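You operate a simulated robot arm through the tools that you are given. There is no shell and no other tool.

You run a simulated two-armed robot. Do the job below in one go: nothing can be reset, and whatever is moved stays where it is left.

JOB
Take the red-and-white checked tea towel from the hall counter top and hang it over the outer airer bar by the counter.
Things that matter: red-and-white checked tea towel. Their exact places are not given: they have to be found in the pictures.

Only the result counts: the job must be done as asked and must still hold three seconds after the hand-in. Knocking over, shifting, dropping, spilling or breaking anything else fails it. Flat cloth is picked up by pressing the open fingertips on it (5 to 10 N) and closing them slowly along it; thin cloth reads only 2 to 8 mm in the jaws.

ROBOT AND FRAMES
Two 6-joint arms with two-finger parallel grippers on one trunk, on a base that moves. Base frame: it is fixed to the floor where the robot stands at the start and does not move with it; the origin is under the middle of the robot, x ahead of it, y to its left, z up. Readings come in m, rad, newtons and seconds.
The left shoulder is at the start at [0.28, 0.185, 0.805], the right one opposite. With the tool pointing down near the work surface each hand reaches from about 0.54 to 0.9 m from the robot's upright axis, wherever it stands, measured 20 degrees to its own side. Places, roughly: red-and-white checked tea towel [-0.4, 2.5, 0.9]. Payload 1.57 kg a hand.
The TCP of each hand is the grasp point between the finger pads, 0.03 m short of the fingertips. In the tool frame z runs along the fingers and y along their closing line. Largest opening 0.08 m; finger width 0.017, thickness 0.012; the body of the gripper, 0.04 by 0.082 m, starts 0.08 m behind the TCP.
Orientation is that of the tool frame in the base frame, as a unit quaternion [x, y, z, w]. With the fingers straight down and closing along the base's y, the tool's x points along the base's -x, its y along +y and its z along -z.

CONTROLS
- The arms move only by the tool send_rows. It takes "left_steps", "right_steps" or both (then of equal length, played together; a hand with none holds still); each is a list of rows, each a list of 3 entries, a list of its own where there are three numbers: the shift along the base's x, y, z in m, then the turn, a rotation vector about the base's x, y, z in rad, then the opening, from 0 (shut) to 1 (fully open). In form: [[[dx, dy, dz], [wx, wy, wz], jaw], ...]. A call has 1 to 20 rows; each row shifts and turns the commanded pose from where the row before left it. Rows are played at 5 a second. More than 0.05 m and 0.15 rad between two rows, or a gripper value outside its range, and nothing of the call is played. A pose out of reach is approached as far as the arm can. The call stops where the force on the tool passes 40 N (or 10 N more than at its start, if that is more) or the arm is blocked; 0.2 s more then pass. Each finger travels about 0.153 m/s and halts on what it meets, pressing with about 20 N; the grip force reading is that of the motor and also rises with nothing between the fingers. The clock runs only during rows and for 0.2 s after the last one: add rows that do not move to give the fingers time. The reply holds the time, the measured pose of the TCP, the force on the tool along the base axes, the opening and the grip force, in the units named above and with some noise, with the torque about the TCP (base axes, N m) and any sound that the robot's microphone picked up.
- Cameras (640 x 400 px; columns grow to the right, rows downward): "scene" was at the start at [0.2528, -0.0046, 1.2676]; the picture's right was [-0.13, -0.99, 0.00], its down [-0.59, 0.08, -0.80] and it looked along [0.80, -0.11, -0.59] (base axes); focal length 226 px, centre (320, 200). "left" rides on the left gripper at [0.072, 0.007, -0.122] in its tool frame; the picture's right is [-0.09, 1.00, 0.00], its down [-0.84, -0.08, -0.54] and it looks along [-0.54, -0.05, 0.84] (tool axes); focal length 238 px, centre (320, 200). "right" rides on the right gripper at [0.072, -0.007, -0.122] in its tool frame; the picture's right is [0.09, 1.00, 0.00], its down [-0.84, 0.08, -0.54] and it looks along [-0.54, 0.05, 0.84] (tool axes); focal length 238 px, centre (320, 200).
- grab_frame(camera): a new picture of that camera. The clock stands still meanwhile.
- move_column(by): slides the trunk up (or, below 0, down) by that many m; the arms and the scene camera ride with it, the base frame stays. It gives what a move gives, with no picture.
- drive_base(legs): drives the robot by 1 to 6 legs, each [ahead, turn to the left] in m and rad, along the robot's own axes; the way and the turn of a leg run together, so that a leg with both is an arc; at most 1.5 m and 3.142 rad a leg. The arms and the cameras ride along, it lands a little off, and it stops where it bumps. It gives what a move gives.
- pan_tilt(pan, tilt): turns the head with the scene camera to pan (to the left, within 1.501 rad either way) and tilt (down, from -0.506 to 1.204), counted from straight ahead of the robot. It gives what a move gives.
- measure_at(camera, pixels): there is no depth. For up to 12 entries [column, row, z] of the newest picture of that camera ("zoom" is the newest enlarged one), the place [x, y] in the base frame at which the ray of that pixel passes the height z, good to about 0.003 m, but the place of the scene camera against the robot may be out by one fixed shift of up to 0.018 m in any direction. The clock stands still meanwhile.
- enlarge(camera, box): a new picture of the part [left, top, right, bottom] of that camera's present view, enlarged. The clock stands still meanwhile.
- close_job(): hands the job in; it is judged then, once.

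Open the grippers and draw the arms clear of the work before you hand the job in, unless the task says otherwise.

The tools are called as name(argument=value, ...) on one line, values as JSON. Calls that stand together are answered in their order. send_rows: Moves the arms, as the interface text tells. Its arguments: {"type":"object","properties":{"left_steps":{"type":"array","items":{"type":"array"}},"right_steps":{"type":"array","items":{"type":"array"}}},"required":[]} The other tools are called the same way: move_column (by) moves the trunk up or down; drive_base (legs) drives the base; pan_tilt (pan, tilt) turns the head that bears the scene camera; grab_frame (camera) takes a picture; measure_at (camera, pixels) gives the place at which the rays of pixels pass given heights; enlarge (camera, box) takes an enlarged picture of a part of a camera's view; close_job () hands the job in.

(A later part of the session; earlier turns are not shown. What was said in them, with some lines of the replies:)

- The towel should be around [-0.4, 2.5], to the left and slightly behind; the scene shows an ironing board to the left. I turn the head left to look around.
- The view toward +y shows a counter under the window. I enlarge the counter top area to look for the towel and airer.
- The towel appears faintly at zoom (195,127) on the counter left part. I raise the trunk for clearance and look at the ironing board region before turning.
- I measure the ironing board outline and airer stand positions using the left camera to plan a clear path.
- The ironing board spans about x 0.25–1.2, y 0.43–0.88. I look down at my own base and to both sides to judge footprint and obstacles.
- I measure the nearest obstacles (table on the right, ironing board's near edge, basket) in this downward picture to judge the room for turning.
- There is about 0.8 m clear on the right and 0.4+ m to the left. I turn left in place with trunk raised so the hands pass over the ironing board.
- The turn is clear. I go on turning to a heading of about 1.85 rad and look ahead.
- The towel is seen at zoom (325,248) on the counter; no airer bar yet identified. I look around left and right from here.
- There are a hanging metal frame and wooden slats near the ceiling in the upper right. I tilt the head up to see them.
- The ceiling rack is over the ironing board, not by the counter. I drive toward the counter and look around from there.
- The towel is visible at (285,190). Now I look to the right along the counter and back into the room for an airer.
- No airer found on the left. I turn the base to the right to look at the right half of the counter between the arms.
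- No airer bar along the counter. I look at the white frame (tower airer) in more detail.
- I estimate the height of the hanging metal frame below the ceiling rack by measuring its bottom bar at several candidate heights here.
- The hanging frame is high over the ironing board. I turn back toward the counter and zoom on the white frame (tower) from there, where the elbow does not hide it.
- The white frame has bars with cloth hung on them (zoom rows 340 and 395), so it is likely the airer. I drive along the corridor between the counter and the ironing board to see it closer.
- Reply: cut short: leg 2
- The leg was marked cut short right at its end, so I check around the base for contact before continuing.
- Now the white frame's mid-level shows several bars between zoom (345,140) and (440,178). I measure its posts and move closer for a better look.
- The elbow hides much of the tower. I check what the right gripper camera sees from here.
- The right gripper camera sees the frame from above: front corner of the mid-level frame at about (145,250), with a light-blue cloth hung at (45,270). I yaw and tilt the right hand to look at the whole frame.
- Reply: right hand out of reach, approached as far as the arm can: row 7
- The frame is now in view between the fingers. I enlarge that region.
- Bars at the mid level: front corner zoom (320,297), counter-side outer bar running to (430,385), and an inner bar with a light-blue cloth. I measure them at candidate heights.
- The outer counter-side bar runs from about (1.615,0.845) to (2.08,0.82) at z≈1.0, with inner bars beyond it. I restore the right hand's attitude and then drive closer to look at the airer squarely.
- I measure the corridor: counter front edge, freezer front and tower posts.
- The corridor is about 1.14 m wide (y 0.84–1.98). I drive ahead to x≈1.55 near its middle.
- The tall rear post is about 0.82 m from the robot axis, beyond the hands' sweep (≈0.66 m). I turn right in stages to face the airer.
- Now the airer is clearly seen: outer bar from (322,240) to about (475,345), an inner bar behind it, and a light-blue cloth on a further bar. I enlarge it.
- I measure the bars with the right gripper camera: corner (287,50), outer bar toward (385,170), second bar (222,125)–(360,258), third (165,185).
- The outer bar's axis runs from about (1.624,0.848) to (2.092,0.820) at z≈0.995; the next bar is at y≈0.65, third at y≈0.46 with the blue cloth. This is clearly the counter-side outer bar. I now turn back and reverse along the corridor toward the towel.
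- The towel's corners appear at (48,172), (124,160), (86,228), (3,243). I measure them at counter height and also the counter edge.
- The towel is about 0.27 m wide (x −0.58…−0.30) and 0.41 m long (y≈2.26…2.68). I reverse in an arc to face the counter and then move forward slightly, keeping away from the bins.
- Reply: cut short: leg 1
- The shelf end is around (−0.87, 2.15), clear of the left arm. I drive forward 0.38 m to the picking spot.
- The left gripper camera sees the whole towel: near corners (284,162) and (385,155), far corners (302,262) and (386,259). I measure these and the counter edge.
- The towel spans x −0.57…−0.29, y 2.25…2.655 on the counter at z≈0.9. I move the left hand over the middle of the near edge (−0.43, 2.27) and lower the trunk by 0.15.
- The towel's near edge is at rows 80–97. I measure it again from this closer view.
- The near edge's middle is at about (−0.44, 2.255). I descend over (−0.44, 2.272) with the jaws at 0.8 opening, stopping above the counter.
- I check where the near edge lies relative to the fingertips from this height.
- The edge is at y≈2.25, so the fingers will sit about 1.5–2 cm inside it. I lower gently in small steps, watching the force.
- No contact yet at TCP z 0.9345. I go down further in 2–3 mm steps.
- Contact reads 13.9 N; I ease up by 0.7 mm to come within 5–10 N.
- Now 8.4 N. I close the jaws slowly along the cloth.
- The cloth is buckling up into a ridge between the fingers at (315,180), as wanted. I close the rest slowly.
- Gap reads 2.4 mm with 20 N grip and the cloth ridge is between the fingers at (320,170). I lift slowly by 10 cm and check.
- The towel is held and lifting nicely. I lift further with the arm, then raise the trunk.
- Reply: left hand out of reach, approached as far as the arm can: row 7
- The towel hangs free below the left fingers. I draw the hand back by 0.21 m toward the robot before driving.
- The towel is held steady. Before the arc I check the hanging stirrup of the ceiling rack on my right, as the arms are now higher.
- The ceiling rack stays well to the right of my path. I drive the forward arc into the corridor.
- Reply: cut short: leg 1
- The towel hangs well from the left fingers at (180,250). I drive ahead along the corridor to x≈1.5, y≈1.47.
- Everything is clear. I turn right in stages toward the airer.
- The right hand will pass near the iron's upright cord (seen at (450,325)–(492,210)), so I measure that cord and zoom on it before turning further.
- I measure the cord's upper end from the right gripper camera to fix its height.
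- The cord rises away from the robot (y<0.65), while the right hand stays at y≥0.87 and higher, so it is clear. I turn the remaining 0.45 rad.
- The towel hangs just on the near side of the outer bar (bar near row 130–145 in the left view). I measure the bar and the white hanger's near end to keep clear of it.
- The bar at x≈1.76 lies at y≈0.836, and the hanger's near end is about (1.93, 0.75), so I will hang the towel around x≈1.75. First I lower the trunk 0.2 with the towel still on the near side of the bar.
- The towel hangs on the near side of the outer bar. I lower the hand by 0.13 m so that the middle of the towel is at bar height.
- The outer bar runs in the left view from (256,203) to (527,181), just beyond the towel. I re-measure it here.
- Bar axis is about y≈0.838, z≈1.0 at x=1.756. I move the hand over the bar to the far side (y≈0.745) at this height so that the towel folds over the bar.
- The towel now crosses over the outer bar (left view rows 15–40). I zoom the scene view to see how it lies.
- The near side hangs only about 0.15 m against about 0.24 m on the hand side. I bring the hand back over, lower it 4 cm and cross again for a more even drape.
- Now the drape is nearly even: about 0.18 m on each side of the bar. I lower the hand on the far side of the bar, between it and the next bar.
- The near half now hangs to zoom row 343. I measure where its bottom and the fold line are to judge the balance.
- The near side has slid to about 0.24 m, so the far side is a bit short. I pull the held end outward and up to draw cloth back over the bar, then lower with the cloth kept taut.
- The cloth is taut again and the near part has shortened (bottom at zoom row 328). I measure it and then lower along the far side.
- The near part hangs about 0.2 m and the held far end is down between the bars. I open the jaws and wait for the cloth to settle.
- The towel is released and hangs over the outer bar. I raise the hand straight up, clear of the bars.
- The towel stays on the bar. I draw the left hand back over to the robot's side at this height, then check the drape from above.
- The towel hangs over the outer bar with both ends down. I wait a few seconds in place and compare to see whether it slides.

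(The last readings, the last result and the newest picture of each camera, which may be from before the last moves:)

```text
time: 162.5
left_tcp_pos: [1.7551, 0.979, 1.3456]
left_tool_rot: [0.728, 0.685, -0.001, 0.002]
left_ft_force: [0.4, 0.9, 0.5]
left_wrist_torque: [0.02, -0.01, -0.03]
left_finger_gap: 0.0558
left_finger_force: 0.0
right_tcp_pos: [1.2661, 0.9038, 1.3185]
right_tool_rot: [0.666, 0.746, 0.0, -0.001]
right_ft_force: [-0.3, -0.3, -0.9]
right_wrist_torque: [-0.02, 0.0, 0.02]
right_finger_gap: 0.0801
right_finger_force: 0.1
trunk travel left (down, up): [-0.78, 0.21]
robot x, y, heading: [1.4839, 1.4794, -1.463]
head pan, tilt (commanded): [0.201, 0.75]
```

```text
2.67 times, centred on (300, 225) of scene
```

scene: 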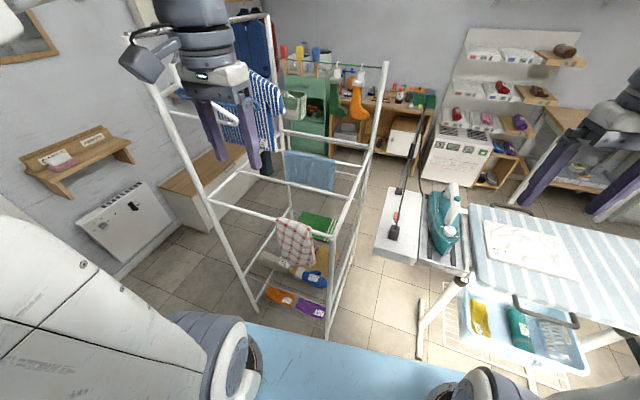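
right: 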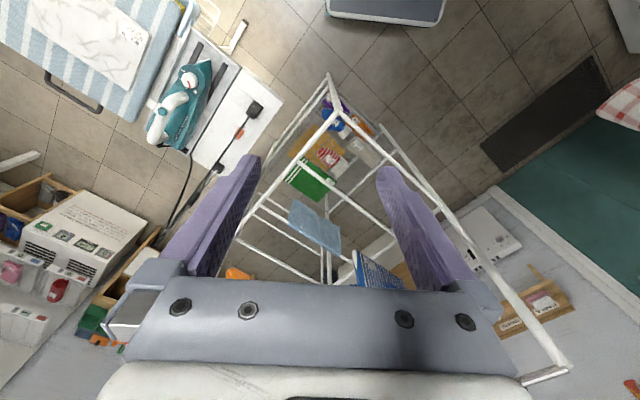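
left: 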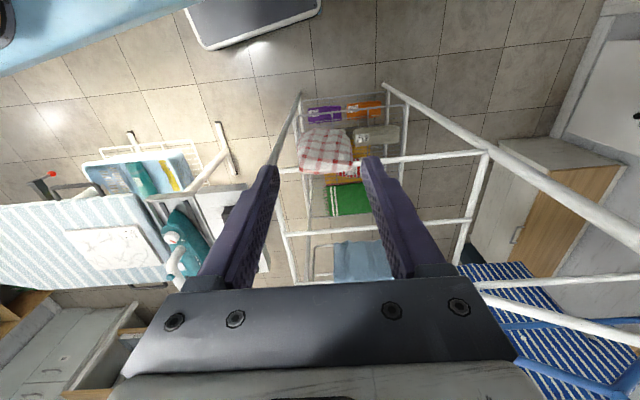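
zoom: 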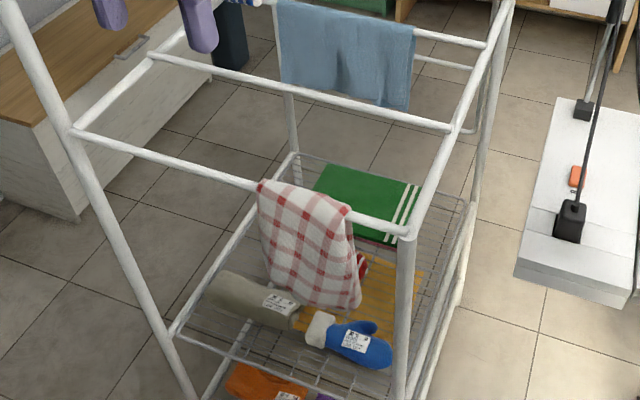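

The towel did not move in 4 s, hanging from zoom (258,180)–(350,212) on the outer bar. I open the jaws fully, raise the trunk and turn away from the airer along the same clear path.

send_rows(left_steps=[[[0, 0, 0], [0, 0, 0], 1], [[0, 0, 0.02], [0, 0, 0.06], 1], [[0, 0, 0.02], [0, 0, 0.06], 1], [[0, 0, 0.02], [0, 0, 0.07], 1]])

move_column(by=0.2)

drive_base(legs=[[0.0, 0.45]])

drive_base(legs=[[0.0, 0.6]])

pan_tilt(pan=-0.5, tilt=0.7)

grab_frame(camera="scene")

grab_frame(camera="right")

```text
time: 163.5
left_tcp_pos: [1.7566, 0.9795, 1.4052]
left_tool_rot: [0.66, 0.751, 0.0, 0.002]
left_ft_force: [-0.3, 0.0, 1.0]
left_wrist_torque: [0.0, 0.0, -0.01]
left_finger_gap: 0.0802
left_finger_force: 0.0
right_tcp_pos: [1.2661, 0.9046, 1.3186]
right_tool_rot: [0.667, 0.745, 0.0, -0.001]
right_ft_force: [-0.5, -0.2, 0.1]
right_wrist_torque: [0.01, 0.02, -0.01]
right_finger_gap: 0.0801
right_finger_force: 0.0
trunk travel left (down, up): [-0.78, 0.21]
robot x, y, heading: [1.4845, 1.4778, -1.456]
head pan, tilt (commanded): [0.201, 0.75]
```

```text
time: 165.7
left_tcp_pos: [1.7555, 0.9793, 1.6054]
left_tool_rot: [0.66, 0.751, -0.001, 0.002]
left_ft_force: [0.3, -0.1, -0.7]
left_wrist_torque: [-0.02, -0.01, 0.03]
left_finger_gap: 0.0802
left_finger_force: 0.0
right_tcp_pos: [1.2681, 0.9038, 1.5192]
right_tool_rot: [0.667, 0.745, 0.0, -0.001]
right_ft_force: [0.5, -0.1, -0.6]
right_wrist_torque: [-0.01, 0.03, -0.02]
right_finger_gap: 0.08
right_finger_force: 0.2
trunk travel left (down, up): [-0.98, 0.01]
robot x, y, heading: [1.4829, 1.4808, -1.46]
head pan, tilt (commanded): [0.201, 0.75]
```

```text
time: 167.4
left_tcp_pos: [1.9481, 1.1476, 1.6058]
left_tool_rot: [0.476, 0.88, -0.001, 0.002]
left_ft_force: [-0.9, -0.7, 0.0]
left_wrist_torque: [0.01, 0.02, -0.01]
left_finger_gap: 0.0799
left_finger_force: 0.1
right_tcp_pos: [1.5392, 0.8667, 1.5195]
right_tool_rot: [0.483, 0.876, 0.0, -0.001]
right_ft_force: [0.0, 0.4, 0.2]
right_wrist_torque: [-0.01, 0.01, 0.03]
right_finger_gap: 0.0798
right_finger_force: 0.1
trunk travel left (down, up): [-0.98, 0.01]
robot x, y, heading: [1.4828, 1.4789, -1.002]
head pan, tilt (commanded): [0.201, 0.75]
```

```text
time: 169.4
left_tcp_pos: [2.0533, 1.4731, 1.606]
left_tool_rot: [0.189, 0.982, 0.0, 0.001]
left_ft_force: [0.7, 0.9, -0.2]
left_wrist_torque: [0.0, -0.02, 0.0]
left_finger_gap: 0.0802
left_finger_force: 0.0
right_tcp_pos: [1.8796, 1.008, 1.5187]
right_tool_rot: [0.197, 0.98, 0.0, -0.001]
right_ft_force: [-0.1, 0.9, 0.3]
right_wrist_torque: [-0.04, -0.01, 0.02]
right_finger_gap: 0.0801
right_finger_force: 0.1
trunk travel left (down, up): [-0.98, 0.01]
robot x, y, heading: [1.4839, 1.4775, -0.394]
head pan, tilt (commanded): [0.201, 0.75]
```

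```text
time: 170.5
left_tcp_pos: [2.0553, 1.4719, 1.6052]
left_tool_rot: [0.19, 0.982, 0.001, 0.002]
left_ft_force: [-0.4, 0.3, -0.4]
left_wrist_torque: [0.01, -0.02, 0.01]
left_finger_gap: 0.0797
left_finger_force: 0.0
right_tcp_pos: [1.8801, 1.0072, 1.5201]
right_tool_rot: [0.198, 0.98, 0.001, -0.001]
right_ft_force: [-0.4, 0.3, -0.3]
right_wrist_torque: [-0.01, 0.04, -0.06]
right_finger_gap: 0.08
right_finger_force: 0.1
trunk travel left (down, up): [-0.98, 0.01]
robot x, y, heading: [1.4843, 1.4833, -0.393]
head pan, tilt (commanded): [-0.499, 0.7]
```

```text
taken
```

scene: 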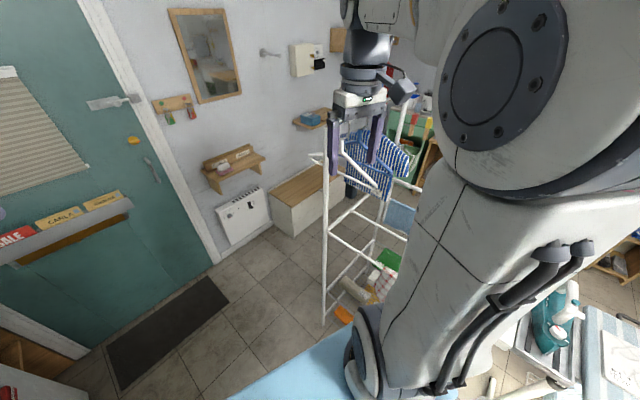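

```text
taken
```

right: 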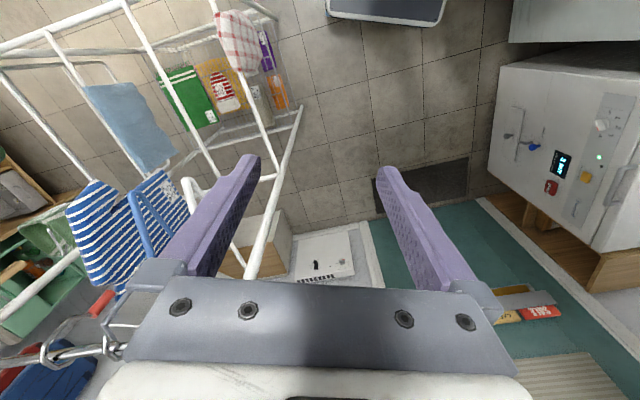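

The towel still hangs on the outer bar at (240,40) in the right view. I turn a little more so both hands are well away from the airer and take a last close look.

drive_base(legs=[[0.0, 0.4]])

grab_frame(camera="right")

enlarge(camera="right", box=[80, 0, 320, 180])

```text
time: 172.1
left_tcp_pos: [2.0114, 1.6933, 1.6054]
left_tool_rot: [-0.007, 1.0, 0.0, 0.002]
left_ft_force: [-1.0, 0.8, -0.9]
left_wrist_torque: [-0.02, -0.02, 0.01]
left_finger_gap: 0.08
left_finger_force: 0.1
right_tcp_pos: [2.0304, 1.1969, 1.5198]
right_tool_rot: [0.001, 1.0, 0.0, -0.001]
right_ft_force: [0.0, 0.4, 0.4]
right_wrist_torque: [0.0, 0.01, -0.01]
right_finger_gap: 0.08
right_finger_force: 0.1
trunk travel left (down, up): [-0.98, 0.01]
robot x, y, heading: [1.4841, 1.4778, 0.004]
head pan, tilt (commanded): [-0.499, 0.7]
```

```text
taken
```

right: 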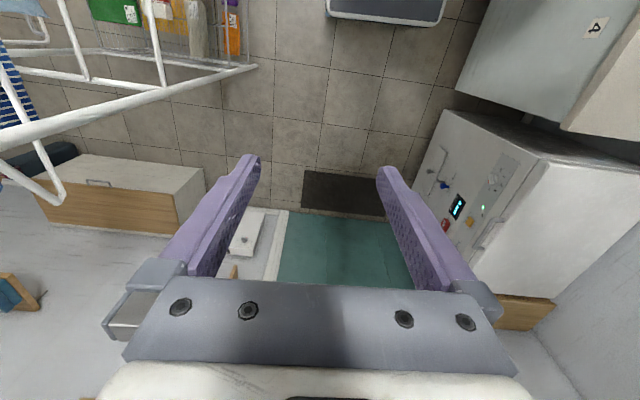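

```text
2.22 times, centred on (200, 90) of right
```

zoom: 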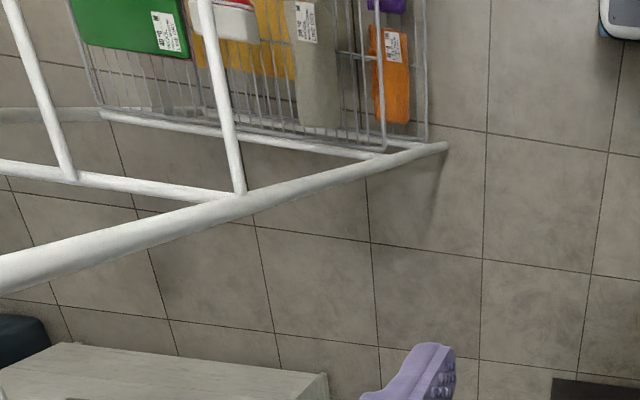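

The towel is outside this view. I back off along the corridor, which also clears the arms, and look at the airer from there.

drive_base(legs=[[-0.85, 0.0]])

pan_tilt(pan=-0.2, tilt=0.6)

grab_frame(camera="scene")

enlarge(camera="scene", box=[330, 130, 570, 330])

```text
time: 176.6
left_tcp_pos: [1.1714, 1.688, 1.6051]
left_tool_rot: [-0.004, 1.0, 0.001, 0.001]
left_ft_force: [-0.8, 0.3, 1.4]
left_wrist_torque: [-0.01, 0.0, 0.01]
left_finger_gap: 0.0798
left_finger_force: 0.2
right_tcp_pos: [1.1872, 1.1929, 1.5194]
right_tool_rot: [0.003, 1.0, 0.0, 0.0]
right_ft_force: [0.0, -1.2, 0.0]
right_wrist_torque: [0.05, 0.03, 0.0]
right_finger_gap: 0.0804
right_finger_force: 0.0
trunk travel left (down, up): [-0.98, 0.01]
robot x, y, heading: [0.6406, 1.4764, -0.003]
head pan, tilt (commanded): [-0.499, 0.7]
```

```text
time: 177.4
left_tcp_pos: [1.1714, 1.689, 1.6049]
left_tool_rot: [-0.005, 1.0, 0.001, 0.001]
left_ft_force: [0.3, -0.5, 0.5]
left_wrist_torque: [-0.04, 0.01, -0.01]
left_finger_gap: 0.0802
left_finger_force: 0.1
right_tcp_pos: [1.1865, 1.194, 1.5186]
right_tool_rot: [0.004, 1.0, 0.0, -0.002]
right_ft_force: [-0.1, -0.2, -0.5]
right_wrist_torque: [0.01, -0.02, 0.0]
right_finger_gap: 0.0801
right_finger_force: 0.0
trunk travel left (down, up): [-0.98, 0.01]
robot x, y, heading: [0.6409, 1.4791, 0.002]
head pan, tilt (commanded): [-0.201, 0.6]
```

```text
taken
```

scene: 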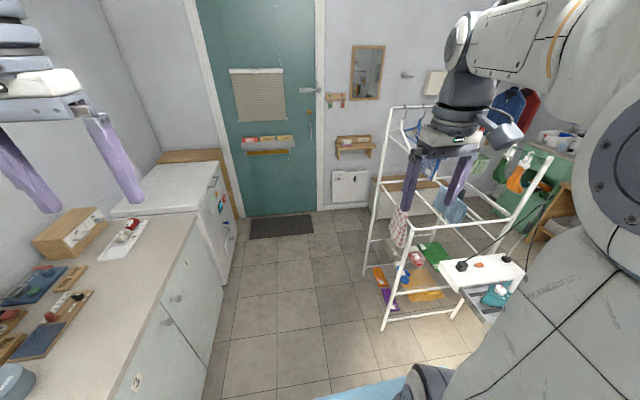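

```text
2.00 times, centred on (450, 230) of scene
```

zoom: 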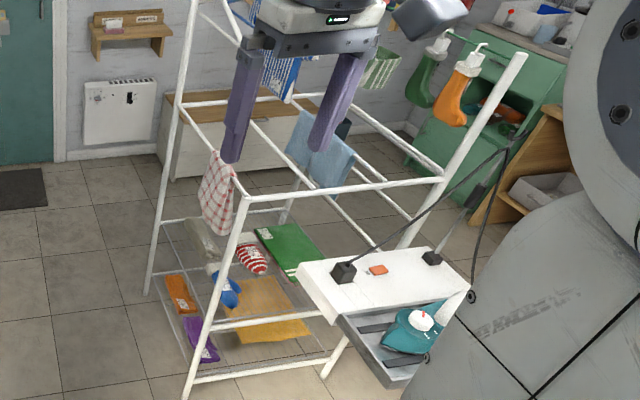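

The towel hangs on the outer bar at zoom (218,190). I zoom closer to confirm both sides before handing in.

enlarge(camera="scene", box=[370, 185, 450, 275])

```text
4.44 times, centred on (410, 230) of scene
```

zoom: 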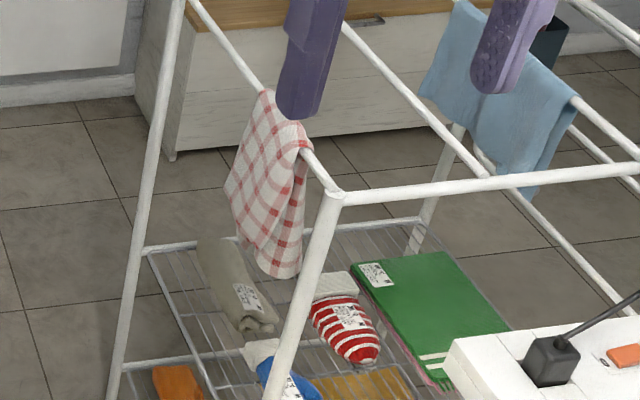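

The towel lies over the outer counter-side bar, hanging down on both sides. It has stayed still since release, nothing else has moved, and both grippers are open and clear. I hand in.

close_job()

```text
The job is handed in.
```

The red-and-white checked tea towel is now hanging over the airer's outer bar on the counter side, and the job is handed in.

- **Drape:** about 0.2 m hangs on the robot's side of the bar. I estimate about 0.17 m on the far side, which I could not see clearly in the last pictures.
- **Stability:** it did not move during a 4-second wait after release. It was still in place in the last picture, just before the hand-in.
- **Choice of bar:** the job did not say exactly which bar was meant. I took it to be the outermost bar of the white standing airer, on the side nearest the counter.
- **Surroundings:** I saw no sign that anything else was knocked, shifted or dropped. Three turning legs of the base were reported as "cut short", but each ended within a few centimetres of its target. I looked around the base after the first one and saw no contact.
- **End state:** both grippers are open and the arms are well back from the airer.
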